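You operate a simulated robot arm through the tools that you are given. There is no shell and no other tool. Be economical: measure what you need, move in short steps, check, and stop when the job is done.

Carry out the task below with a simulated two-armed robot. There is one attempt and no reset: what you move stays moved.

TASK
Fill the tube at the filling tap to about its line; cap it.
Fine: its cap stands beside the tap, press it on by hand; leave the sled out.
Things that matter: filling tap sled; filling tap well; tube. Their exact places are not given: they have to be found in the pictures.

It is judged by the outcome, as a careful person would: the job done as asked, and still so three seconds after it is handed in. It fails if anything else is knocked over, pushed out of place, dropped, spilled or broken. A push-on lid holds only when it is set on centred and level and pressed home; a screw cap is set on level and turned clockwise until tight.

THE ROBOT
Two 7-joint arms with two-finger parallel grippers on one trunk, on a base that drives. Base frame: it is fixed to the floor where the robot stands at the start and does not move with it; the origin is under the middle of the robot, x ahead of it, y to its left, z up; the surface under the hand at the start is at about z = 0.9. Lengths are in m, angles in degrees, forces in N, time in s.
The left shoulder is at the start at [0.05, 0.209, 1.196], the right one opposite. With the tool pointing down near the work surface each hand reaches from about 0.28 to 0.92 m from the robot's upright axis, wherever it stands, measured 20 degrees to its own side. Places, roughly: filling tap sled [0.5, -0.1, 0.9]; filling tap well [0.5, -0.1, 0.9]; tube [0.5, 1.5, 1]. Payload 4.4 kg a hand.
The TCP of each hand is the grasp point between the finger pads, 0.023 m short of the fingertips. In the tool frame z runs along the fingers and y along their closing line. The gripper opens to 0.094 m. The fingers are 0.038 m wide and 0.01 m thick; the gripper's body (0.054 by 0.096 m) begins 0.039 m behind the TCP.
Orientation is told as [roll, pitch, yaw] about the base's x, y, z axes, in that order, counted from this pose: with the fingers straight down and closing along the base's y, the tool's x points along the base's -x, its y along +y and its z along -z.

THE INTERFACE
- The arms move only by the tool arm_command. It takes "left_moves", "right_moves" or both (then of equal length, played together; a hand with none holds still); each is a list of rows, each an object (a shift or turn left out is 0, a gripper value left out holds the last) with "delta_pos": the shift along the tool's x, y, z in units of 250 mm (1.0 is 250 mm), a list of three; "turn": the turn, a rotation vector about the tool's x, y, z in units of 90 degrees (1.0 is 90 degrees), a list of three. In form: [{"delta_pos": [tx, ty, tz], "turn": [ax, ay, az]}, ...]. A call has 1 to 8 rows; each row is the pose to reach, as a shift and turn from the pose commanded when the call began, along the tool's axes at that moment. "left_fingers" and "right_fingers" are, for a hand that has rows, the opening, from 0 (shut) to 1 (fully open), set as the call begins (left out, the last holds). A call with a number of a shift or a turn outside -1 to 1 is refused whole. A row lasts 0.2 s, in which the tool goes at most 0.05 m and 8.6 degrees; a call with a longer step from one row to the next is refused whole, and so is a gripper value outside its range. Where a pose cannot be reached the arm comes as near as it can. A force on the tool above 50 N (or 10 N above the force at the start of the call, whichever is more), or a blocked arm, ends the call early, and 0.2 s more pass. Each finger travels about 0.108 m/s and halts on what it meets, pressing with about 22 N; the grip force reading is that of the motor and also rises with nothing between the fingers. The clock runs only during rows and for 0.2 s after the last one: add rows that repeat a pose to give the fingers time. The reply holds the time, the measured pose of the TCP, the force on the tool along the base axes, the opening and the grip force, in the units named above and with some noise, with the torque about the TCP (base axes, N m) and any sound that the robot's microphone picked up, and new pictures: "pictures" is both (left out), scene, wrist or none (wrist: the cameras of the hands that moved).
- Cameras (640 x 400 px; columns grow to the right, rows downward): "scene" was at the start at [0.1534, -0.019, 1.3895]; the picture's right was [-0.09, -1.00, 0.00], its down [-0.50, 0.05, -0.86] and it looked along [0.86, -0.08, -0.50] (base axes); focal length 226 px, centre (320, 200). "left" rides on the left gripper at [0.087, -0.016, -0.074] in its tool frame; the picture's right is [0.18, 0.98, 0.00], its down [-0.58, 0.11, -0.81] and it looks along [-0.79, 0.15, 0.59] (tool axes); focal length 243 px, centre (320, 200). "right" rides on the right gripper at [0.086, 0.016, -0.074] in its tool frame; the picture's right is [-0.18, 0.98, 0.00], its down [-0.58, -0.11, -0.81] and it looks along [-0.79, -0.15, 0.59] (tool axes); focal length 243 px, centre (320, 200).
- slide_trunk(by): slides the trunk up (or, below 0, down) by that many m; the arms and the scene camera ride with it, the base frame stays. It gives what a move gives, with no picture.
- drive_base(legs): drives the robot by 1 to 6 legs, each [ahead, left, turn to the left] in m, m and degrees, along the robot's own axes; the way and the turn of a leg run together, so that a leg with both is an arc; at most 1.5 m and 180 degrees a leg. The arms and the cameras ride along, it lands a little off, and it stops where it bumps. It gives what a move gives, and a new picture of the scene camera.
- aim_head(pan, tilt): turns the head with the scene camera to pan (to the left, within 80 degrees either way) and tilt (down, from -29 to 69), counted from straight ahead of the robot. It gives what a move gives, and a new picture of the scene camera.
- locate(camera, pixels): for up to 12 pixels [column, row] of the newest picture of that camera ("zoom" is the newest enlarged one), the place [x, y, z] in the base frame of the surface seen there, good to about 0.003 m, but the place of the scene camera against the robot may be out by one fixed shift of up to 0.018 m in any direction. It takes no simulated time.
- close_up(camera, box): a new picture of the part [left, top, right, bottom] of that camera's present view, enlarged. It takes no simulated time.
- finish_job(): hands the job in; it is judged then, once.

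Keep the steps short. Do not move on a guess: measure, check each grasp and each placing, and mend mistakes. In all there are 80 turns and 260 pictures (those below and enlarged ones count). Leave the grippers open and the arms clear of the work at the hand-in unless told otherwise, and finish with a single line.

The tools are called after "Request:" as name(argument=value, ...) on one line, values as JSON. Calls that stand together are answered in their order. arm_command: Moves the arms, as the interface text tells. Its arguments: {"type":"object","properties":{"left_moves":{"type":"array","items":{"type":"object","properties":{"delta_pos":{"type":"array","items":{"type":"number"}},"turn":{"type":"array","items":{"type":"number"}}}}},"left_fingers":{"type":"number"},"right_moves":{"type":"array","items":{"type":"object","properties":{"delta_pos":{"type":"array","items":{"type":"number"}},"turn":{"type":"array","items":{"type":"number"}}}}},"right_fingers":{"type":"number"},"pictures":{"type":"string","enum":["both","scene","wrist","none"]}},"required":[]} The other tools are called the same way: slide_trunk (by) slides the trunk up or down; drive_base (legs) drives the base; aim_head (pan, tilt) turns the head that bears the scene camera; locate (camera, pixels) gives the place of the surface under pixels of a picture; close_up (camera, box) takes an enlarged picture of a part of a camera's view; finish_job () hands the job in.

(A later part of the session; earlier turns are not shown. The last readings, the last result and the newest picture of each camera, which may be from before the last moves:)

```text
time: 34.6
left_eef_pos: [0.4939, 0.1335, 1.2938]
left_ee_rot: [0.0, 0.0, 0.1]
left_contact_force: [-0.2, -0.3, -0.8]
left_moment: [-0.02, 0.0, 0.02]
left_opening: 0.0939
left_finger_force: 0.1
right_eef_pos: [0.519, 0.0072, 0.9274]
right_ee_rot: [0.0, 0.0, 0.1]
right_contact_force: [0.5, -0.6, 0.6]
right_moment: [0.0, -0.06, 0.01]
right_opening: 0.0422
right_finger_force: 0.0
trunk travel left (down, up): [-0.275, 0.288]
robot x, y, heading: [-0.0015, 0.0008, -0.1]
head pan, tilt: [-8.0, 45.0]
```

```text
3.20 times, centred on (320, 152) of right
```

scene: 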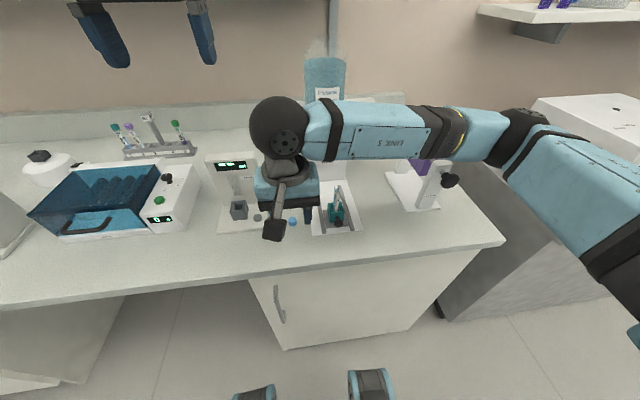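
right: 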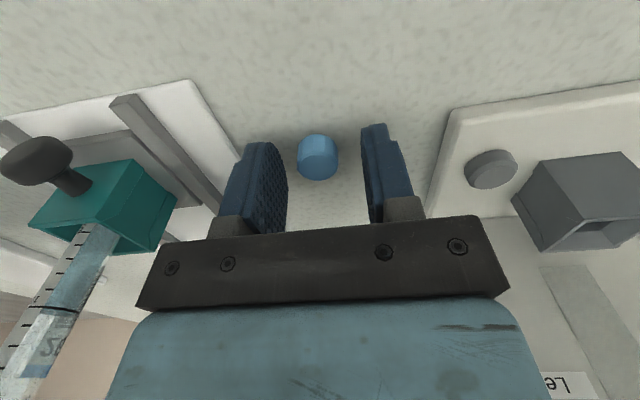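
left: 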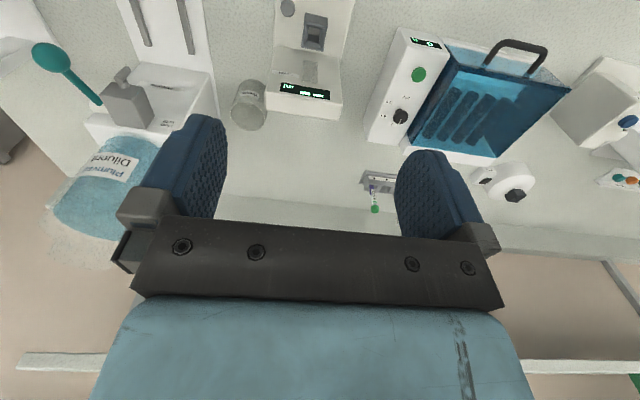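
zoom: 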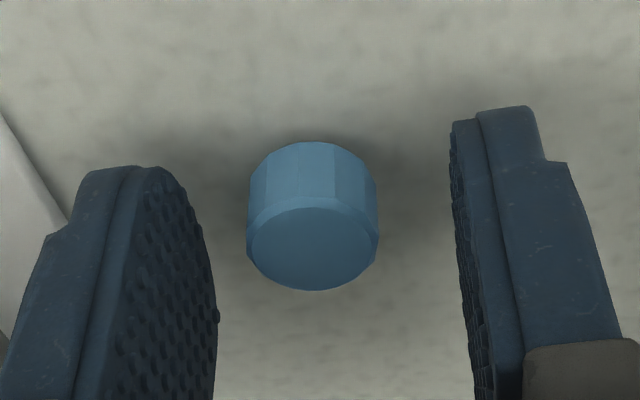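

The cap is between the pads; I close.

Request:
arm_command(right_moves=[{"delta_pos": [0, 0, 0]}, {"delta_pos": [0, 0, 0]}, {"delta_pos": [0, 0, 0]}], right_fingers=0.0, pictures="wrist")

Request:
close_up(camera="right", box=[220, 90, 420, 215])

```text
time: 35.4
left_eef_pos: [0.494, 0.1343, 1.2941]
left_ee_rot: [0.0, 0.0, 0.1]
left_contact_force: [0.3, -1.3, 0.1]
left_moment: [0.0, 0.03, 0.01]
left_opening: 0.0943
left_finger_force: 0.1
right_eef_pos: [0.5198, 0.0082, 0.9278]
right_ee_rot: [0.1, 0.0, 0.0]
right_contact_force: [0.4, 0.1, 0.8]
right_moment: [-0.01, -0.02, -0.01]
right_opening: 0.0159
right_finger_force: 21.8
trunk travel left (down, up): [-0.275, 0.288]
robot x, y, heading: [0.0021, 0.0015, -0.1]
head pan, tilt: [-8.0, 45.0]
```

right: 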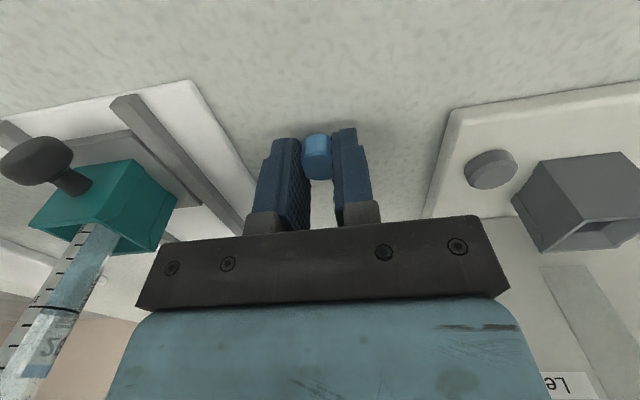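

```text
3.20 times, centred on (320, 152) of right
```

zoom: 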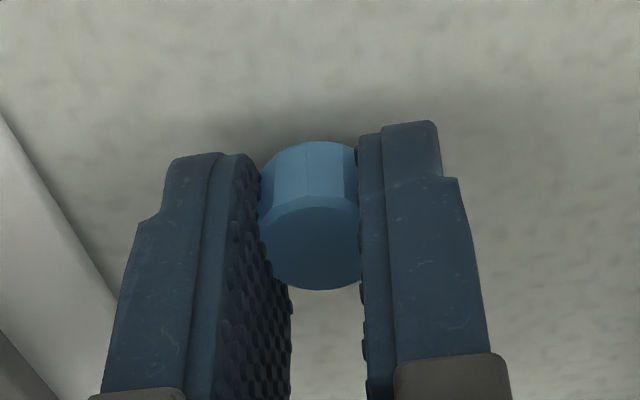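

Grip force steady at opening 0.016. I lift slowly and look at the cap's seat.

Request:
arm_command(right_moves=[{"delta_pos": [0, 0, -0.06]}, {"delta_pos": [0, 0, -0.18]}, {"delta_pos": [0, 0, -0.34]}, {"delta_pos": [0, 0, -0.52]}, {"delta_pos": [0, 0, -0.7]}, {"delta_pos": [0, 0, -0.7]}])

Request:
close_up(camera="right", box=[220, 90, 420, 215])

Request:
close_up(camera="scene", box=[260, 130, 380, 230])

```text
time: 36.8
left_eef_pos: [0.4953, 0.134, 1.2932]
left_ee_rot: [0.0, 0.0, 0.1]
left_contact_force: [-0.4, 0.0, -0.6]
left_moment: [0.02, 0.0, 0.02]
left_opening: 0.0939
left_finger_force: 0.1
right_eef_pos: [0.5201, 0.0066, 1.0992]
right_ee_rot: [0.0, 0.0, -0.1]
right_contact_force: [0.2, 0.0, -0.1]
right_moment: [0.01, -0.01, -0.01]
right_opening: 0.0155
right_finger_force: 22.0
trunk travel left (down, up): [-0.275, 0.288]
robot x, y, heading: [-0.0012, -0.0011, -0.1]
head pan, tilt: [-8.0, 45.0]
```

scene: 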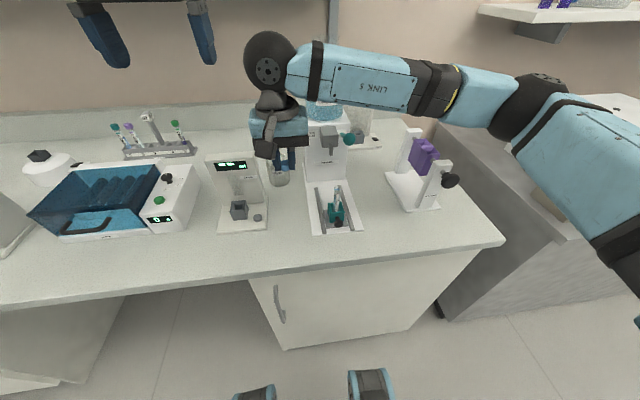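
right: 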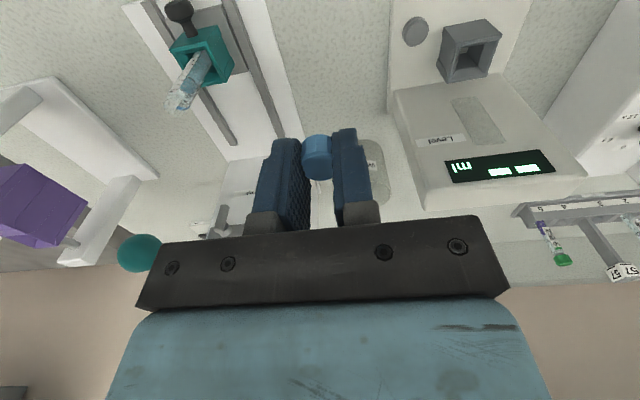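

```text
3.20 times, centred on (320, 152) of right
```

zoom: 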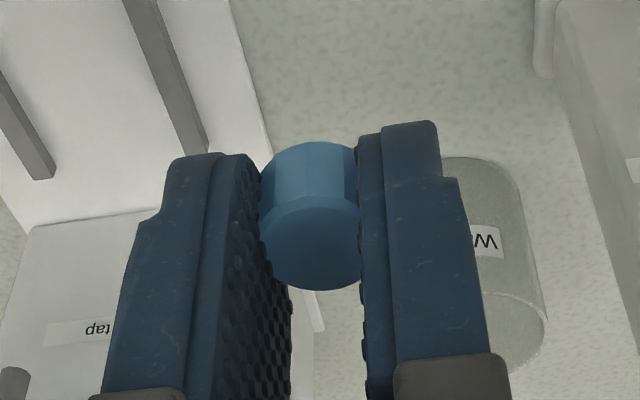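

```text
4.00 times, centred on (320, 180) of scene
```

zoom: 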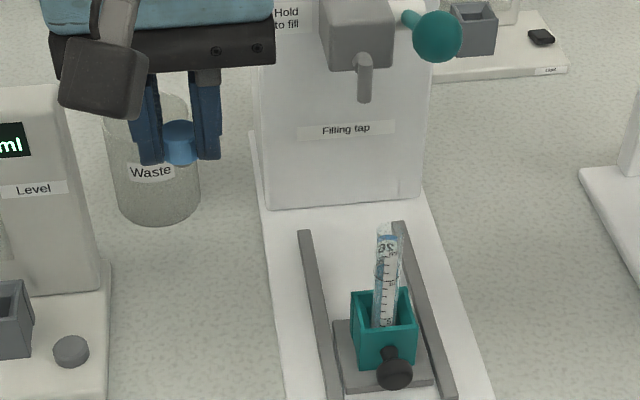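

The cap is held level. I measure the held cap and the tube rim in the same wrist view.

Request:
close_up(camera="right", box=[150, 20, 246, 120])

Request:
locate(camera="right", pixels=[[318, 167], [318, 179], [318, 155], [304, 165], [331, 165], [318, 140]])

```text
4.00 times, centred on (198, 70) of right
```

zoom: 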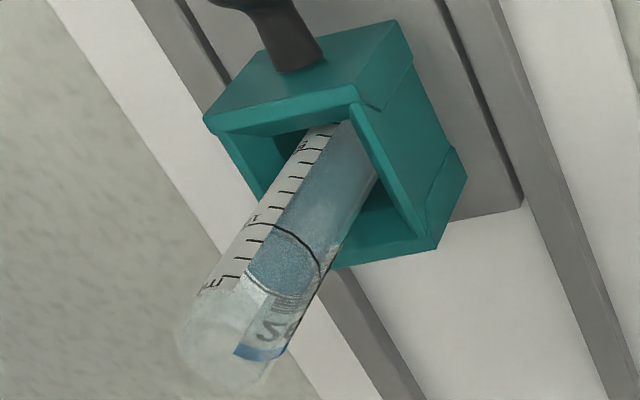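

```text
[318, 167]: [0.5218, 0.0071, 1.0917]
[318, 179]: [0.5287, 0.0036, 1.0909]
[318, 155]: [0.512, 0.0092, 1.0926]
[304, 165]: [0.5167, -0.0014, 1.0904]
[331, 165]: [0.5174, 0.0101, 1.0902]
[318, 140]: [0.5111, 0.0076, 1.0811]
```

Request:
locate(camera="zoom", pixels=[[190, 315], [178, 340], [210, 290], [235, 350], [270, 355], [225, 250], [320, 260], [280, 228], [300, 150], [375, 190], [225, 330], [255, 380]])

Request:
close_up(camera="left", box=[90, 0, 190, 62])

```text
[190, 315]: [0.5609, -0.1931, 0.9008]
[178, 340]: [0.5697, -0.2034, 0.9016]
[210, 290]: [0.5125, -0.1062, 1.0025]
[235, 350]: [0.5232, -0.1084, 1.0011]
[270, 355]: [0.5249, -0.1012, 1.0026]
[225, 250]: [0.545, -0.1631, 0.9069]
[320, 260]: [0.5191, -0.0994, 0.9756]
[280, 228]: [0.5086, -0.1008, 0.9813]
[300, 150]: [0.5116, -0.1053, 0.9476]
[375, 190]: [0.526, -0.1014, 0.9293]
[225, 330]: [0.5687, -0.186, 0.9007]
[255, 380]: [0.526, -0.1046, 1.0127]
```

```text
6.40 times, centred on (140, 31) of left
```

zoom: 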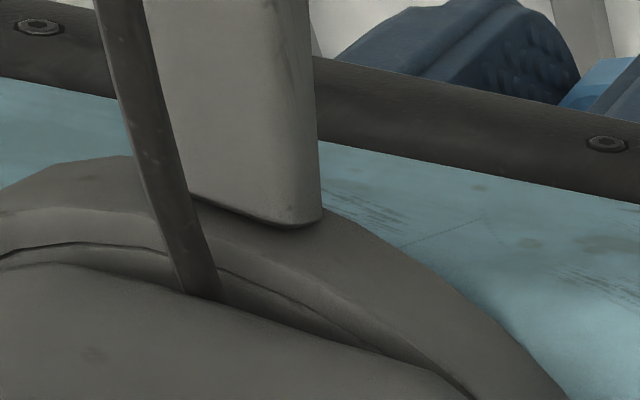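

I move the held cap to a spot behind the tube, to view the rim straight on.

Request:
arm_command(right_moves=[{"delta_pos": [0.1, -0.11, 0]}, {"delta_pos": [0.19, -0.22, 0]}, {"delta_pos": [0.28, -0.33, 0]}, {"delta_pos": [0.36, -0.442, 0]}, {"delta_pos": [0.36, -0.442, 0]}], pictures="wrist")

Request:
close_up(camera="right", box=[220, 60, 420, 185])

Request:
close_up(camera="left", box=[60, 0, 220, 100])

```text
time: 38.0
left_eef_pos: [0.4937, 0.1344, 1.2946]
left_ee_rot: [0.0, -0.1, 0.1]
left_contact_force: [0.1, 0.3, -0.2]
left_moment: [0.01, 0.0, -0.02]
left_opening: 0.0941
left_finger_force: 0.2
right_eef_pos: [0.4284, -0.102, 1.1013]
right_ee_rot: [-0.1, 0.0, 0.0]
right_contact_force: [0.4, -0.5, -0.4]
right_moment: [0.03, 0.0, 0.01]
right_opening: 0.0159
right_finger_force: 22.5
trunk travel left (down, up): [-0.275, 0.288]
robot x, y, heading: [-0.0011, 0.0019, -0.1]
head pan, tilt: [-8.0, 45.0]
```

right: 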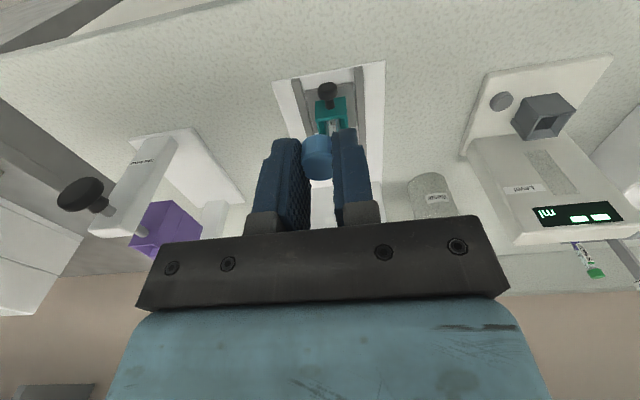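

```text
3.20 times, centred on (320, 122) of right
```

zoom: 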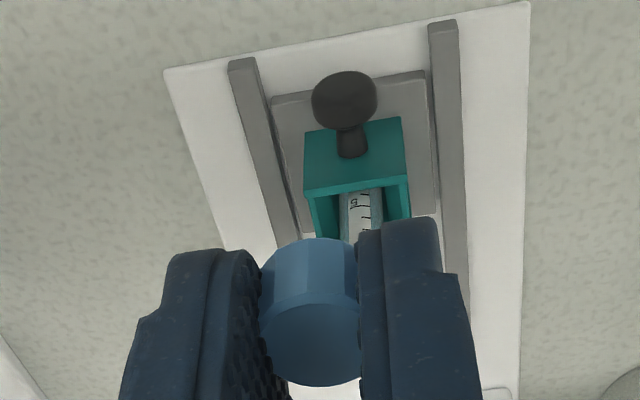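

```text
4.00 times, centred on (140, 50) of left
```

zoom: 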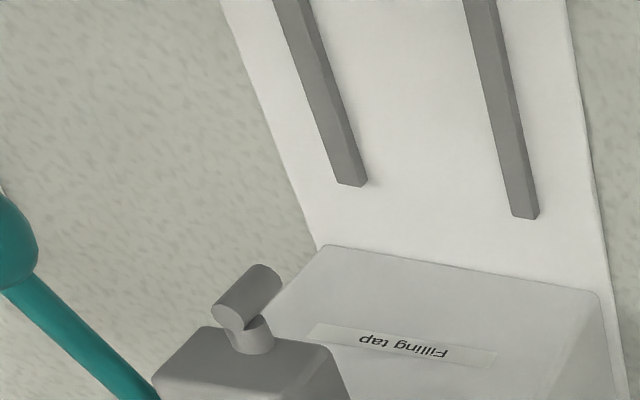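

The cap hides the rim from here. I bring the cap to about 2 cm above the tube and, in the same call, turn the left hand to give a side view.

Request:
arm_command(right_moves=[{"delta_pos": [-0.08, -0.002, 0]}, {"delta_pos": [-0.16, -0.004, 0]}, {"delta_pos": [-0.24, -0.005, 0]}, {"delta_pos": [-0.3, -0.007, 0]}, {"delta_pos": [-0.354, -0.007, 0]}, {"delta_pos": [-0.354, -0.007, 0.04]}, {"delta_pos": [-0.354, -0.007, 0.08]}, {"delta_pos": [-0.354, -0.007, 0.12]}], left_moves=[{"delta_pos": [0.047, 0.008, 0.072], "turn": [0, 0, 0.089]}, {"delta_pos": [0.094, 0.016, 0.144], "turn": [0, 0, 0.178]}, {"delta_pos": [0.141, 0.024, 0.216], "turn": [0, 0, 0.267]}, {"delta_pos": [0.188, 0.032, 0.288], "turn": [0, 0, 0.356]}, {"delta_pos": [0.235, 0.04, 0.36], "turn": [0, 0, 0.445]}, {"delta_pos": [0.282, 0.048, 0.432], "turn": [0, 0, 0.534]}, {"delta_pos": [0.329, 0.056, 0.504], "turn": [0, 0, 0.623]}, {"delta_pos": [0.376, 0.064, 0.576], "turn": [0, 0, 0.711]}])

```text
time: 39.8
left_eef_pos: [0.3996, 0.1516, 1.1477]
left_ee_rot: [0.0, 0.0, -63.9]
left_contact_force: [0.1, -0.6, -1.6]
left_moment: [-0.02, 0.01, 0.0]
left_opening: 0.0939
left_finger_force: 0.0
right_eef_pos: [0.5207, -0.1046, 1.0731]
right_ee_rot: [0.0, -0.1, 0.0]
right_contact_force: [1.0, -0.6, 0.6]
right_moment: [0.02, -0.01, 0.03]
right_opening: 0.0158
right_finger_force: 21.9
trunk travel left (down, up): [-0.275, 0.288]
robot x, y, heading: [-0.0022, 0.0014, -0.0]
head pan, tilt: [-8.0, 45.0]
```

scene: 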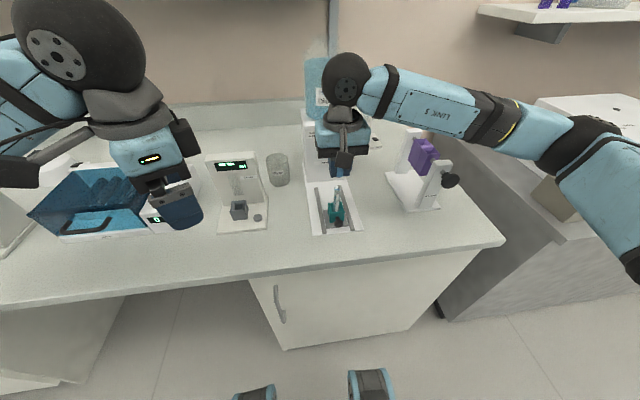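
right: 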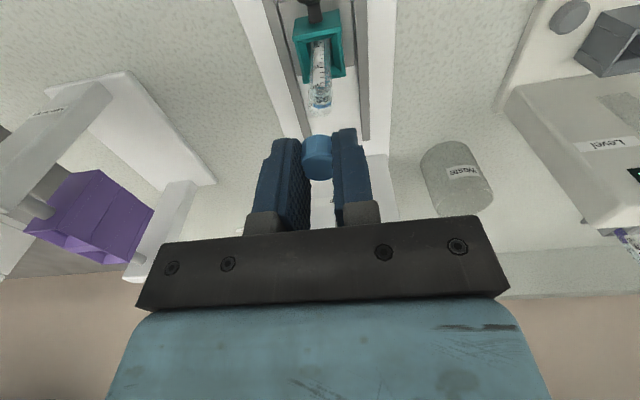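
left: 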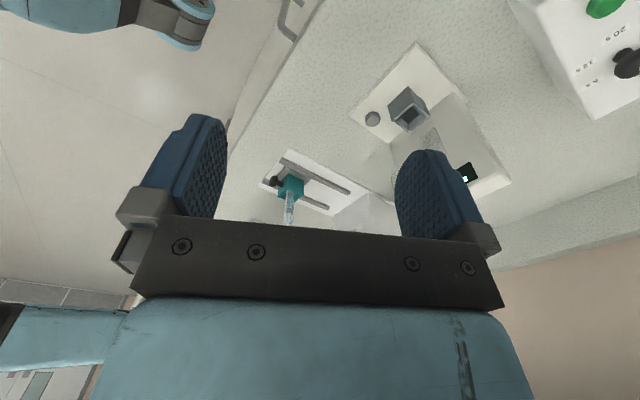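

The left view is blocked by its own gripper above the tube; raising the left hand 13 cm brings the rim into its view.

Request:
arm_command(left_moves=[{"delta_pos": [0, 0, -0.15]}, {"delta_pos": [0, 0, -0.3]}, {"delta_pos": [0, 0, -0.45]}, {"delta_pos": [0, 0, -0.52]}, {"delta_pos": [0, 0, -0.52]}], pictures="wrist")

Request:
close_up(camera="left", box=[230, 110, 350, 215])

Request:
close_up(camera="scene", box=[310, 155, 366, 225])

Request:
close_up(camera="right", box=[260, 0, 400, 185])

```text
time: 41.0
left_eef_pos: [0.4008, 0.1467, 1.2779]
left_ee_rot: [0.0, 0.0, -63.9]
left_contact_force: [0.7, 0.4, 0.3]
left_moment: [-0.02, 0.03, -0.03]
left_opening: 0.094
left_finger_force: 0.1
right_eef_pos: [0.5206, -0.1036, 1.0711]
right_ee_rot: [0.0, 0.0, 0.0]
right_contact_force: [0.2, 0.2, -0.8]
right_moment: [-0.01, -0.01, 0.05]
right_opening: 0.0156
right_finger_force: 22.4
trunk travel left (down, up): [-0.275, 0.288]
robot x, y, heading: [-0.001, -0.0014, -0.1]
head pan, tilt: [-8.0, 45.0]
```

left: 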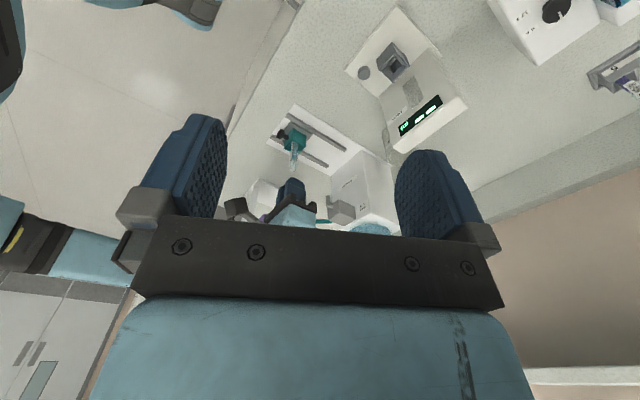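

```text
3.81 times, centred on (290, 162) of left
```

zoom: 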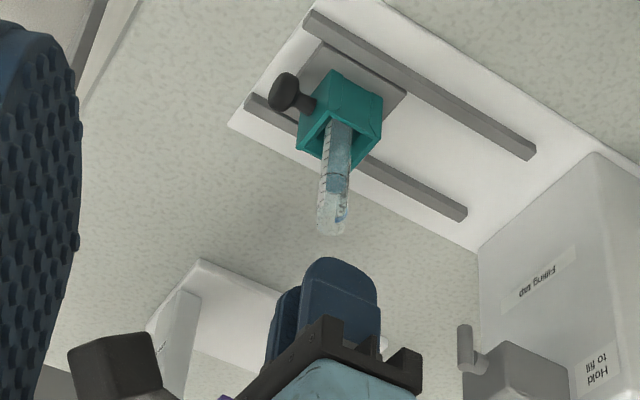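

```text
5.71 times, centred on (338, 190) of scene
```

zoom: 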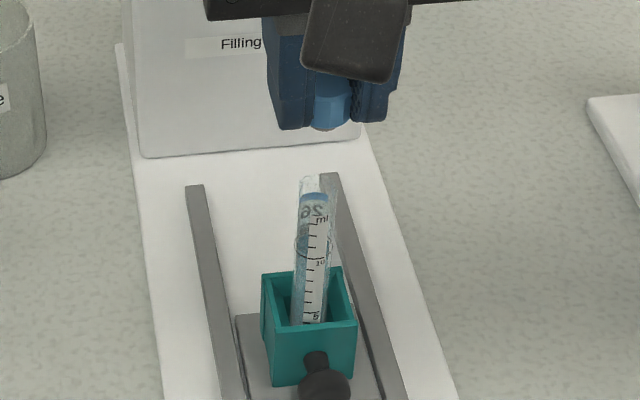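

```text
2.16 times, centred on (330, 92) of right
```

zoom: 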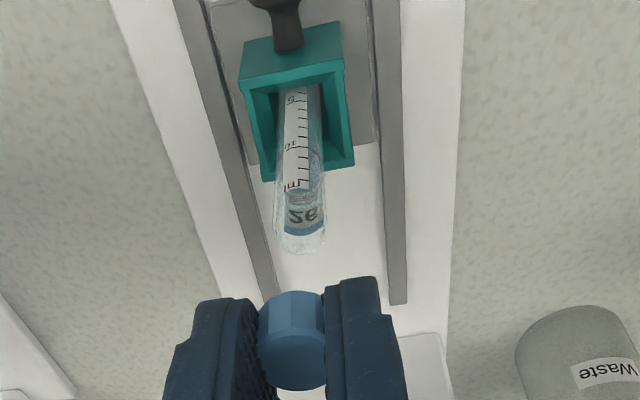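

From the scene view the cap (331) sits ~4 mm to the robot's right of the tube axis (≈319 projected), and ~3 mm too far ahead. I correct by (-3,+3) mm, lower 15 mm and look again.

Request:
arm_command(right_moves=[{"delta_pos": [0.012, 0.012, 0.0]}, {"delta_pos": [0.012, 0.012, 0.03]}, {"delta_pos": [0.012, 0.012, 0.06]}, {"delta_pos": [0.012, 0.012, 0.06]}], pictures="none")

Request:
close_up(camera="scene", box=[322, 165, 354, 205])

Request:
close_up(camera="left", box=[270, 130, 320, 190])

Request:
close_up(camera="right", box=[270, 60, 370, 185])

```text
time: 42.0
left_eef_pos: [0.4004, 0.147, 1.2779]
left_ee_rot: [0.0, 0.1, -63.9]
left_contact_force: [-0.4, -1.0, -0.4]
left_moment: [-0.03, -0.03, 0.01]
left_opening: 0.094
left_finger_force: 0.1
right_eef_pos: [0.5154, -0.1017, 1.0566]
right_ee_rot: [0.0, 0.0, 0.0]
right_contact_force: [0.2, 0.2, -0.7]
right_moment: [0.0, 0.0, -0.01]
right_opening: 0.0157
right_finger_force: 22.6
trunk travel left (down, up): [-0.275, 0.288]
robot x, y, heading: [-0.0001, -0.003, -0.1]
head pan, tilt: [-8.0, 45.0]
```

```text
10.00 times, centred on (338, 185) of scene
```

zoom: 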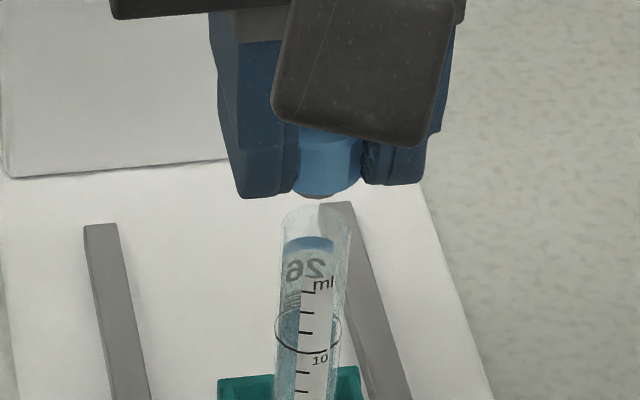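

```text
6.67 times, centred on (295, 160) of left
```

zoom: 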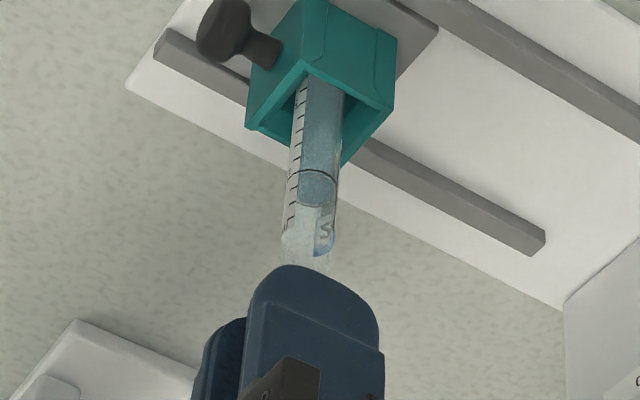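

```text
3.20 times, centred on (320, 122) of right
```

zoom: 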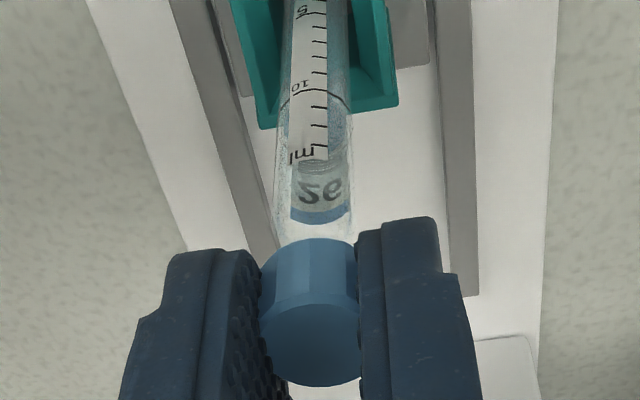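

Cap is now within ~2 mm sideways. For the fore-aft direction I measure finger, cap and tube surfaces in both wrist views.

Request:
locate(camera="zoom", pixels=[[309, 250], [309, 270], [309, 290], [309, 345], [309, 375], [280, 270], [335, 270], [316, 215], [310, 160], [315, 120], [300, 215], [340, 200]])

Request:
close_up(camera="left", box=[270, 130, 320, 190])

Request:
locate(camera="zoom", pixels=[[255, 310], [312, 310], [375, 320], [312, 345], [250, 345], [382, 350], [290, 185], [318, 185], [335, 185], [285, 240], [320, 240], [332, 240]])

```text
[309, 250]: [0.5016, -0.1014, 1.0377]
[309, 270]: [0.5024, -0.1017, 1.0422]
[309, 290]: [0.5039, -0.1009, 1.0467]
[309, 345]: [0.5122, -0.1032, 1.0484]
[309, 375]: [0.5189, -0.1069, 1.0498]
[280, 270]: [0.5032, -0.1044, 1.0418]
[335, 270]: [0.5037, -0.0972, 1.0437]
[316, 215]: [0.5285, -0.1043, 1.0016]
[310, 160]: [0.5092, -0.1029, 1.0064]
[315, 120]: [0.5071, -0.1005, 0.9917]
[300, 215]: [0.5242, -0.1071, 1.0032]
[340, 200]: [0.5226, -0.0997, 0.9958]
```

```text
6.67 times, centred on (295, 160) of left
```

zoom: 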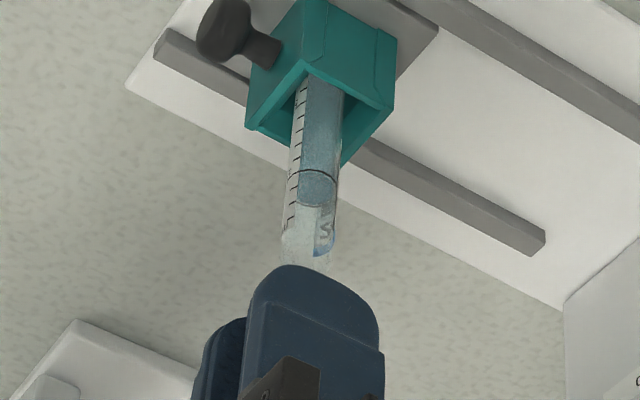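

```text
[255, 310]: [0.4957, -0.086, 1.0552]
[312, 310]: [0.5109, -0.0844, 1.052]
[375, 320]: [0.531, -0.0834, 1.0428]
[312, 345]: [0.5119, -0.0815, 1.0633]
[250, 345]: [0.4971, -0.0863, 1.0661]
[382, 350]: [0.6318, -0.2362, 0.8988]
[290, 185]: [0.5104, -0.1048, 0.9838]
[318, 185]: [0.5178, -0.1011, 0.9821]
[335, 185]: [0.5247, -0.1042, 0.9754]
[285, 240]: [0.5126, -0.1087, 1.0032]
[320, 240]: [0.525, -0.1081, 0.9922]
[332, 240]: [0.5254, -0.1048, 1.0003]
```

The surfaces show the cap centre at x≈0.512 against the tube at ≈0.517, and y agrees within 1 mm. So I shift +4.5 mm in x, +0.7 mm in y and recheck.

Request:
arm_command(right_moves=[{"delta_pos": [-0.018, 0.003, 0]}, {"delta_pos": [-0.018, 0.003, 0.01]}, {"delta_pos": [-0.018, 0.003, 0.01]}], pictures="none")

Request:
close_up(camera="scene", box=[322, 165, 354, 205])

Request:
close_up(camera="left", box=[270, 130, 320, 190])

Request:
locate(camera="zoom", pixels=[[265, 310], [318, 310], [370, 320], [318, 345], [260, 345], [376, 340], [290, 185], [318, 185], [335, 185], [290, 230], [318, 230], [332, 230]])

Request:
close_up(camera="right", box=[270, 60, 370, 185])

Request:
locate(camera="zoom", pixels=[[309, 250], [309, 270], [309, 290], [280, 270], [335, 270], [309, 380], [315, 200], [315, 150], [315, 110], [290, 150], [335, 150], [309, 330]])

```text
time: 42.8
left_eef_pos: [0.4008, 0.147, 1.2774]
left_ee_rot: [0.0, 0.0, -64.0]
left_contact_force: [-0.8, -0.4, -0.6]
left_moment: [0.04, 0.01, -0.02]
left_opening: 0.0939
left_finger_force: 0.1
right_eef_pos: [0.5188, -0.1022, 1.0546]
right_ee_rot: [0.0, 0.1, 0.0]
right_contact_force: [-0.7, 1.2, 0.6]
right_moment: [0.01, 0.02, -0.02]
right_opening: 0.0158
right_finger_force: 21.9
trunk travel left (down, up): [-0.275, 0.288]
robot x, y, heading: [0.0016, 0.0, 0.1]
head pan, tilt: [-8.0, 45.0]
```

```text
10.00 times, centred on (338, 185) of scene
```

zoom: 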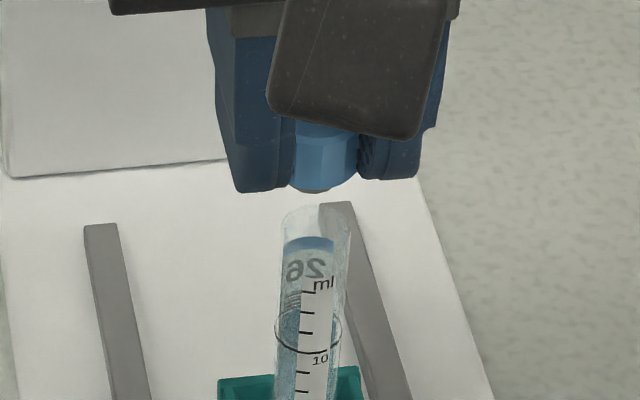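

```text
6.67 times, centred on (295, 160) of left
```

zoom: 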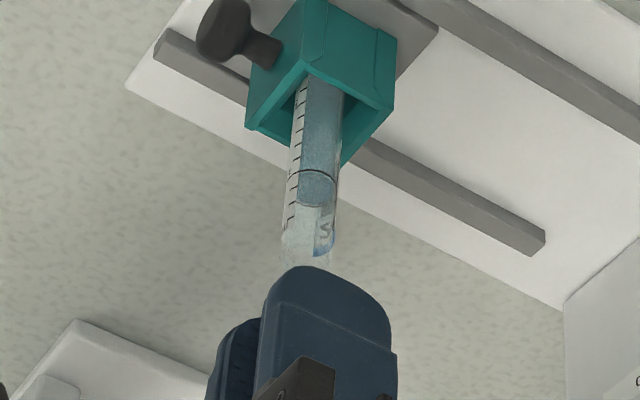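

```text
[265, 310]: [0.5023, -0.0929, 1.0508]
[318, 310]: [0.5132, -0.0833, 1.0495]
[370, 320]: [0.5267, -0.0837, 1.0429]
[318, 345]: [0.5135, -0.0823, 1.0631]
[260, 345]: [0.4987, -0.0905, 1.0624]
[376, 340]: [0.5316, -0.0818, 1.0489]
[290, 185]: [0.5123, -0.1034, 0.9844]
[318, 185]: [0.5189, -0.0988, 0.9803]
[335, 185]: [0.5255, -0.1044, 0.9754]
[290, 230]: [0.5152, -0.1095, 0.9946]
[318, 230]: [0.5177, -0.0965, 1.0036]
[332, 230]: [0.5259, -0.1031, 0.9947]
```

```text
3.20 times, centred on (320, 122) of right
```

zoom: 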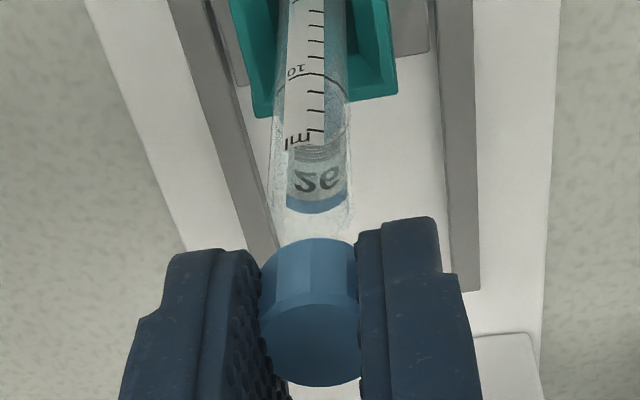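

```text
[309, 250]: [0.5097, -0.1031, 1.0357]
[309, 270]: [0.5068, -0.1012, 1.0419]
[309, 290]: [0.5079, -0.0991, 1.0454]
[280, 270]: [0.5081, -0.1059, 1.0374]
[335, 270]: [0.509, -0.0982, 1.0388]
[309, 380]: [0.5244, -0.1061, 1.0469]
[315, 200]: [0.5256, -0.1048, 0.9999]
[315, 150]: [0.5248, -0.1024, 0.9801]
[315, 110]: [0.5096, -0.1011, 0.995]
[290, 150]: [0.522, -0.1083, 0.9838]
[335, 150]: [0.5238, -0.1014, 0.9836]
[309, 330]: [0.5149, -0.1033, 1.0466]
```

Cap and tube axes agree within about 1 mm in both directions. I lower in 2 mm steps and watch the force.

Request:
arm_command(right_moves=[{"delta_pos": [-0.003, 0, 0.01]}, {"delta_pos": [-0.003, 0, 0.02]}, {"delta_pos": [-0.003, 0, 0.03]}, {"delta_pos": [-0.003, 0, 0.038]}, {"delta_pos": [-0.003, 0, 0.046]}, {"delta_pos": [-0.003, 0, 0.052]}], pictures="none")

Request:
close_up(camera="scene", box=[322, 165, 354, 205])

Request:
close_up(camera="left", box=[270, 130, 320, 190])

Request:
close_up(camera="right", box=[270, 60, 370, 185])

```text
time: 44.2
left_eef_pos: [0.3998, 0.1479, 1.2773]
left_ee_rot: [0.1, 0.0, -63.9]
left_contact_force: [1.7, 0.2, 0.3]
left_moment: [0.0, -0.01, 0.01]
left_opening: 0.0941
left_finger_force: 0.0
right_eef_pos: [0.5199, -0.1013, 1.0412]
right_ee_rot: [0.0, 0.0, 0.0]
right_contact_force: [0.5, 0.4, 0.2]
right_moment: [0.03, 0.0, 0.0]
right_opening: 0.0154
right_finger_force: 22.1
trunk travel left (down, up): [-0.275, 0.288]
robot x, y, heading: [0.001, -0.0015, -0.0]
head pan, tilt: [-8.0, 45.0]
```

```text
10.00 times, centred on (338, 185) of scene
```

zoom: 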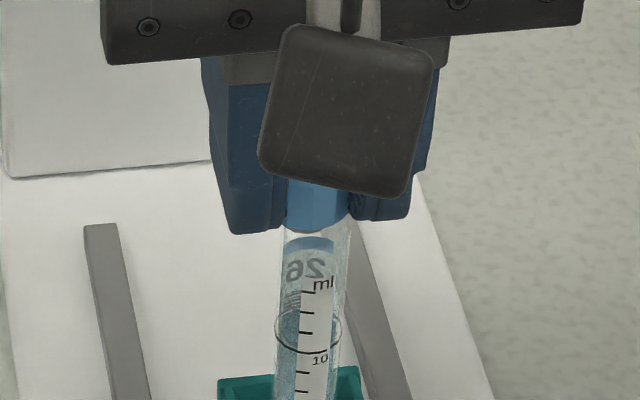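

```text
6.67 times, centred on (295, 160) of left
```

zoom: 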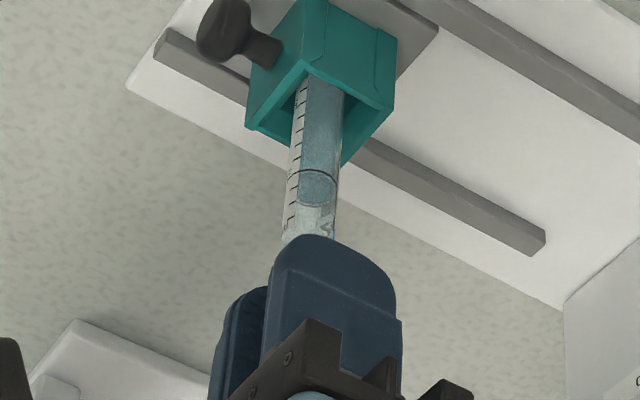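

```text
3.20 times, centred on (320, 122) of right
```

zoom: 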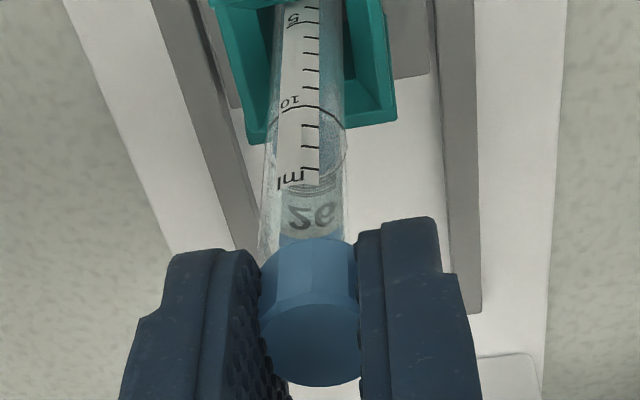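

No contact yet, the skirt is just reaching the rim. Wrist views suggest the cap is ~1 mm ahead and ~1 mm left; I correct by (-1.2,-0.8) mm and keep lowering gently.

Request:
arm_command(right_moves=[{"delta_pos": [0.005, -0.003, 0]}, {"delta_pos": [0.005, -0.003, 0.006]}, {"delta_pos": [0.005, -0.003, 0.012]}, {"delta_pos": [0.005, -0.003, 0.018]}], pictures="none")

Request:
close_up(camera="scene", box=[322, 165, 354, 205])

Request:
close_up(camera="right", box=[270, 60, 370, 185])

```text
time: 45.2
left_eef_pos: [0.4005, 0.1467, 1.2777]
left_ee_rot: [0.0, 0.0, -63.9]
left_contact_force: [-0.1, -0.1, -0.6]
left_moment: [0.0, 0.01, 0.0]
left_opening: 0.0941
left_finger_force: 0.1
right_eef_pos: [0.5201, -0.101, 1.0369]
right_ee_rot: [-0.1, 0.0, -0.1]
right_contact_force: [0.4, -0.4, 0.5]
right_moment: [0.03, 0.01, -0.01]
right_opening: 0.0154
right_finger_force: 22.0
trunk travel left (down, up): [-0.275, 0.288]
robot x, y, heading: [0.0008, 0.0057, -0.2]
head pan, tilt: [-8.0, 45.0]
```

```text
10.00 times, centred on (338, 185) of scene
```

zoom: 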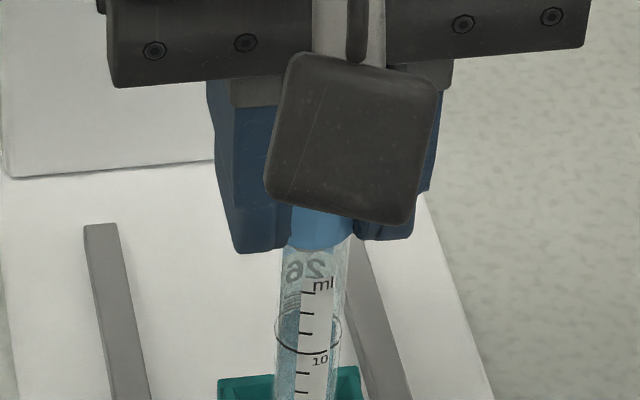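

```text
3.20 times, centred on (320, 122) of right
```

zoom: 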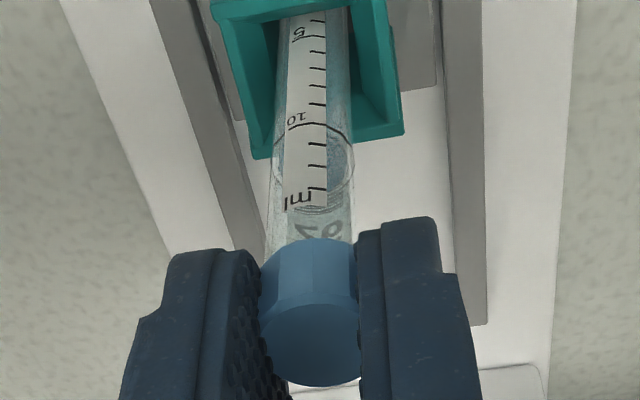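

Alignment looks right (tube 308, cap 309 in the wrist view), skirt is over the rim. I continue pressing down in 1 mm steps.

Request:
arm_command(right_moves=[{"delta_pos": [0, 0, 0.006]}, {"delta_pos": [0, 0, 0.012]}, {"delta_pos": [0, 0, 0.018]}, {"delta_pos": [0, 0, 0.024]}, {"delta_pos": [0, 0, 0.03]}, {"delta_pos": [0, 0, 0.036]}], pictures="none")

Request:
close_up(camera="scene", box=[322, 165, 354, 205])

Request:
close_up(camera="right", box=[270, 60, 370, 185])

```text
time: 46.6
left_eef_pos: [0.3975, 0.1481, 1.2798]
left_ee_rot: [0.1, -0.2, -64.0]
left_contact_force: [-0.4, 0.7, -1.1]
left_moment: [0.0, -0.01, 0.03]
left_opening: 0.094
left_finger_force: 0.1
right_eef_pos: [0.5175, -0.1016, 1.0302]
right_ee_rot: [0.0, -0.3, 0.0]
right_contact_force: [0.6, -0.7, 32.7]
right_moment: [-0.12, -0.04, -0.02]
right_opening: 0.0154
right_finger_force: 21.6
trunk travel left (down, up): [-0.275, 0.288]
robot x, y, heading: [0.0017, -0.0008, -0.1]
head pan, tilt: [-8.0, 45.0]
```

```text
10.00 times, centred on (338, 185) of scene
```

zoom: 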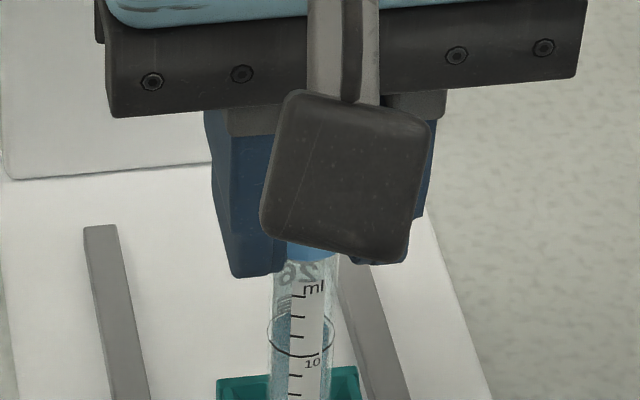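

```text
3.20 times, centred on (320, 122) of right
```

zoom: 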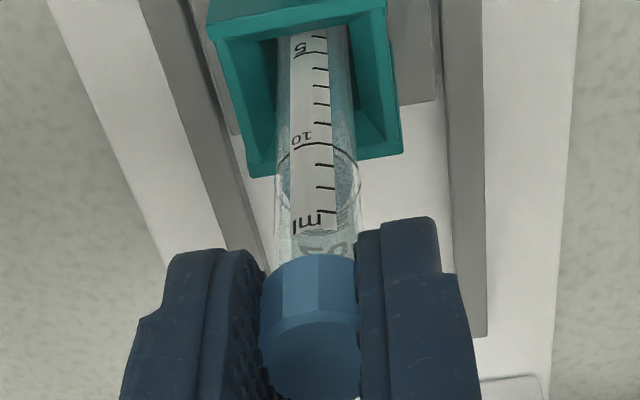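

Contact: 33 N, the cap has seated onto the rim and slips slightly in the fingers. I open the fingers in place, then look at how it sits.

Request:
arm_command(right_moves=[{"delta_pos": [0, 0, 0]}, {"delta_pos": [0, 0, 0]}], right_fingers=0.4, pictures="none")

Request:
arm_command(right_moves=[{"delta_pos": [0, 0, -0.06]}, {"delta_pos": [0, 0, -0.14]}, {"delta_pos": [0, 0, -0.24]}, {"delta_pos": [0, 0, -0.24]}], pictures="wrist")

Request:
close_up(camera="scene", box=[322, 165, 354, 205])

Request:
close_up(camera="right", box=[270, 30, 370, 155])

Request:
close_up(camera="left", box=[270, 130, 320, 190])

```text
time: 47.2
left_eef_pos: [0.3993, 0.1475, 1.2778]
left_ee_rot: [0.2, -0.1, -63.9]
left_contact_force: [0.4, -0.5, -0.2]
left_moment: [0.02, -0.02, 0.01]
left_opening: 0.0939
left_finger_force: 0.1
right_eef_pos: [0.5189, -0.1013, 1.0265]
right_ee_rot: [-0.2, 0.0, 0.0]
right_contact_force: [-0.8, -0.2, 0.7]
right_moment: [0.01, 0.0, 0.0]
right_opening: 0.0378
right_finger_force: 0.0
trunk travel left (down, up): [-0.275, 0.288]
robot x, y, heading: [-0.0024, -0.003, -0.1]
head pan, tilt: [-8.0, 45.0]
```

```text
time: 48.2
left_eef_pos: [0.401, 0.1459, 1.2783]
left_ee_rot: [0.0, 0.0, -63.9]
left_contact_force: [-0.1, 0.0, -0.3]
left_moment: [0.01, -0.01, 0.0]
left_opening: 0.0939
left_finger_force: 0.1
right_eef_pos: [0.521, -0.0997, 1.087]
right_ee_rot: [0.0, 0.0, -0.1]
right_contact_force: [-0.3, 0.1, -0.4]
right_moment: [-0.03, -0.02, -0.01]
right_opening: 0.0375
right_finger_force: 0.0
trunk travel left (down, up): [-0.275, 0.288]
robot x, y, heading: [-0.0019, -0.0006, -0.3]
head pan, tilt: [-8.0, 45.0]
```

right: 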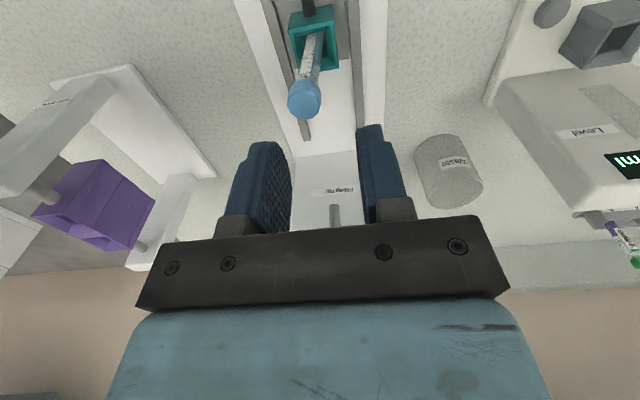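

```text
10.00 times, centred on (338, 185) of scene
```

zoom: 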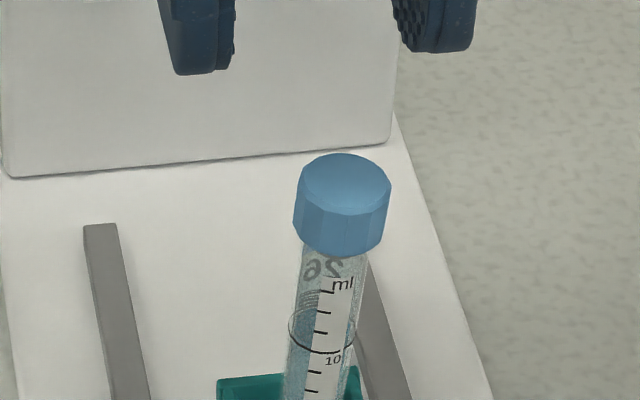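

```text
3.20 times, centred on (320, 92) of right
```

zoom: 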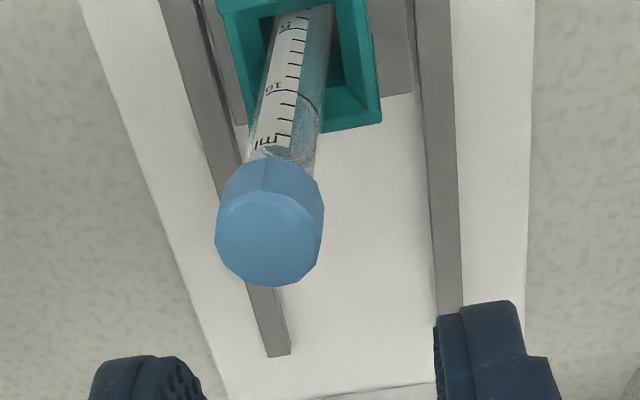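

```text
6.67 times, centred on (295, 160) of left
```

zoom: 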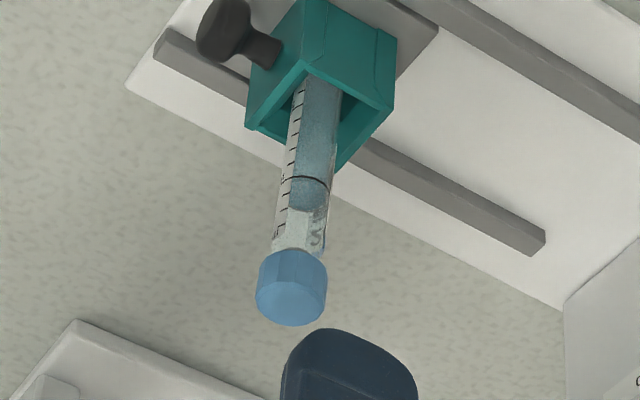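

The cap sits in line with the tube, though the tube now leans slightly in its loose well. I measure how far the cap is on.

Request:
locate(camera="right", pixels=[[303, 105], [303, 116], [303, 95], [290, 102], [318, 102], [303, 88], [303, 82], [310, 70], [316, 45]])

Request:
locate(camera="left", pixels=[[291, 175], [291, 178], [291, 170], [291.5, 167], [286, 174], [295, 174], [293, 160], [294, 150]])

```text
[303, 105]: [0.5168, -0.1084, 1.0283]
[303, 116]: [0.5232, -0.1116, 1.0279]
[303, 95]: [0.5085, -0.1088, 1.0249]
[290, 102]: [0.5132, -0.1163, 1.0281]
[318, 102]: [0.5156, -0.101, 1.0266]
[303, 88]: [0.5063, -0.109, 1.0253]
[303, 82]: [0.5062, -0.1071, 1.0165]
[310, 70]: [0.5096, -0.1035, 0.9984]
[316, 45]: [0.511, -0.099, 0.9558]
```

```text
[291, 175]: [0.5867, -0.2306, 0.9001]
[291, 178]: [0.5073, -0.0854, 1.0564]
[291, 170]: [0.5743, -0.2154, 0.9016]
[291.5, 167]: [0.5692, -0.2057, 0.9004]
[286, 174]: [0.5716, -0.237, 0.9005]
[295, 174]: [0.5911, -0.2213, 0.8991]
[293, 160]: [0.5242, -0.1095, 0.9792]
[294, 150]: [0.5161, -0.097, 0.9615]
```

The cap is centred on the tube but may not be fully home. I'll go down with the fingers wide around cap and tube, close to straighten the tube, then press with the palm. First: shift over the cap and lower partway with open fingers.

Request:
arm_command(right_moves=[{"delta_pos": [0.016, -0.019, 0]}, {"delta_pos": [0.016, -0.019, 0]}, {"delta_pos": [0.016, -0.019, 0.07]}, {"delta_pos": [0.016, -0.019, 0.14]}, {"delta_pos": [0.016, -0.019, 0.21]}, {"delta_pos": [0.016, -0.019, 0.28]}, {"delta_pos": [0.016, -0.019, 0.34]}, {"delta_pos": [0.016, -0.019, 0.34]}], right_fingers=0.55)

Request:
close_up(camera="right", box=[220, 100, 420, 225])

Request:
close_up(camera="left", box=[250, 110, 350, 210])

```text
time: 50.0
left_eef_pos: [0.4001, 0.1467, 1.2783]
left_ee_rot: [0.0, -0.1, -63.9]
left_contact_force: [-0.3, 0.0, 0.0]
left_moment: [0.01, -0.02, -0.01]
left_opening: 0.0941
left_finger_force: 0.1
right_eef_pos: [0.517, -0.1049, 1.0024]
right_ee_rot: [0.0, 0.1, 0.0]
right_contact_force: [1.3, -0.2, -0.3]
right_moment: [0.0, -0.02, 0.0]
right_opening: 0.0518
right_finger_force: 0.0
trunk travel left (down, up): [-0.275, 0.288]
robot x, y, heading: [0.0003, -0.0013, -0.1]
head pan, tilt: [-8.0, 45.0]
```

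scene: 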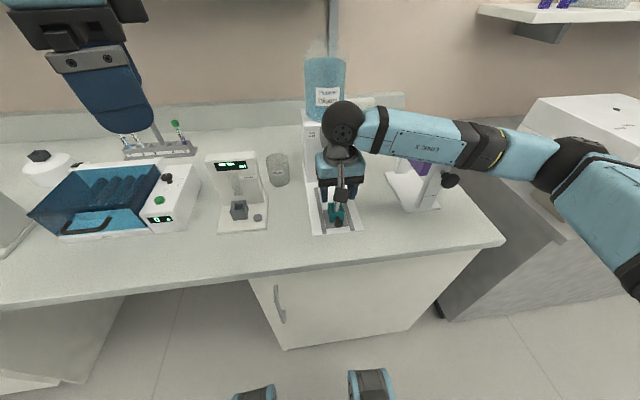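
right: 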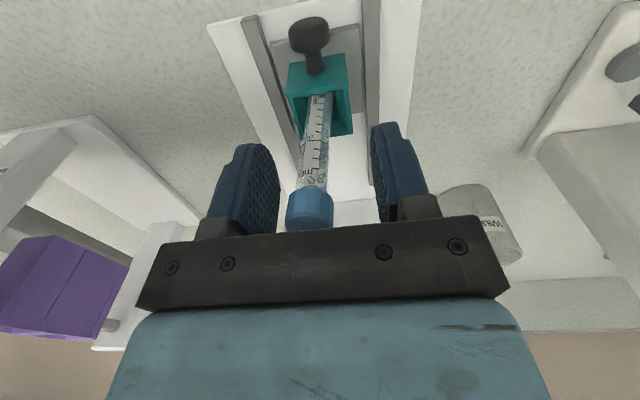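

```text
3.20 times, centred on (320, 162) of right
```

zoom: 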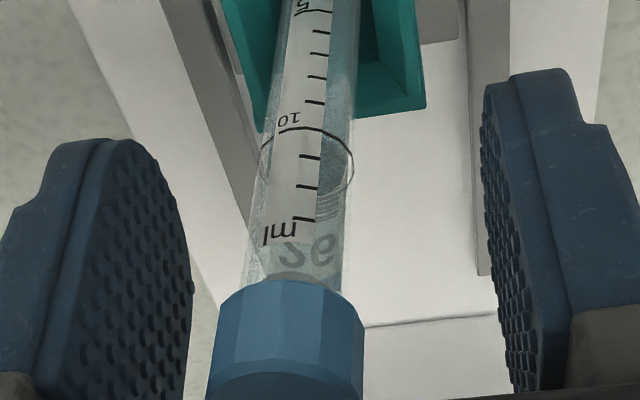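

```text
4.00 times, centred on (300, 160) of left
```

zoom: 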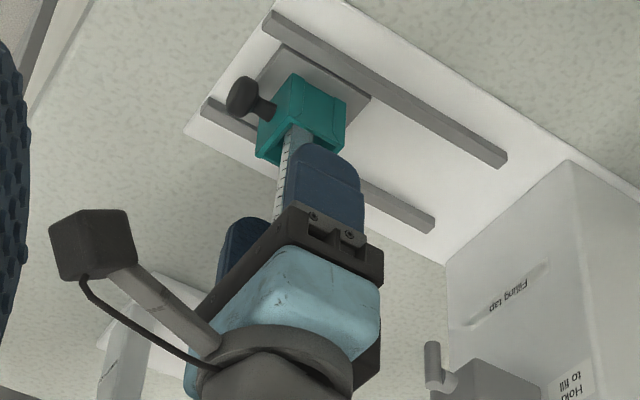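

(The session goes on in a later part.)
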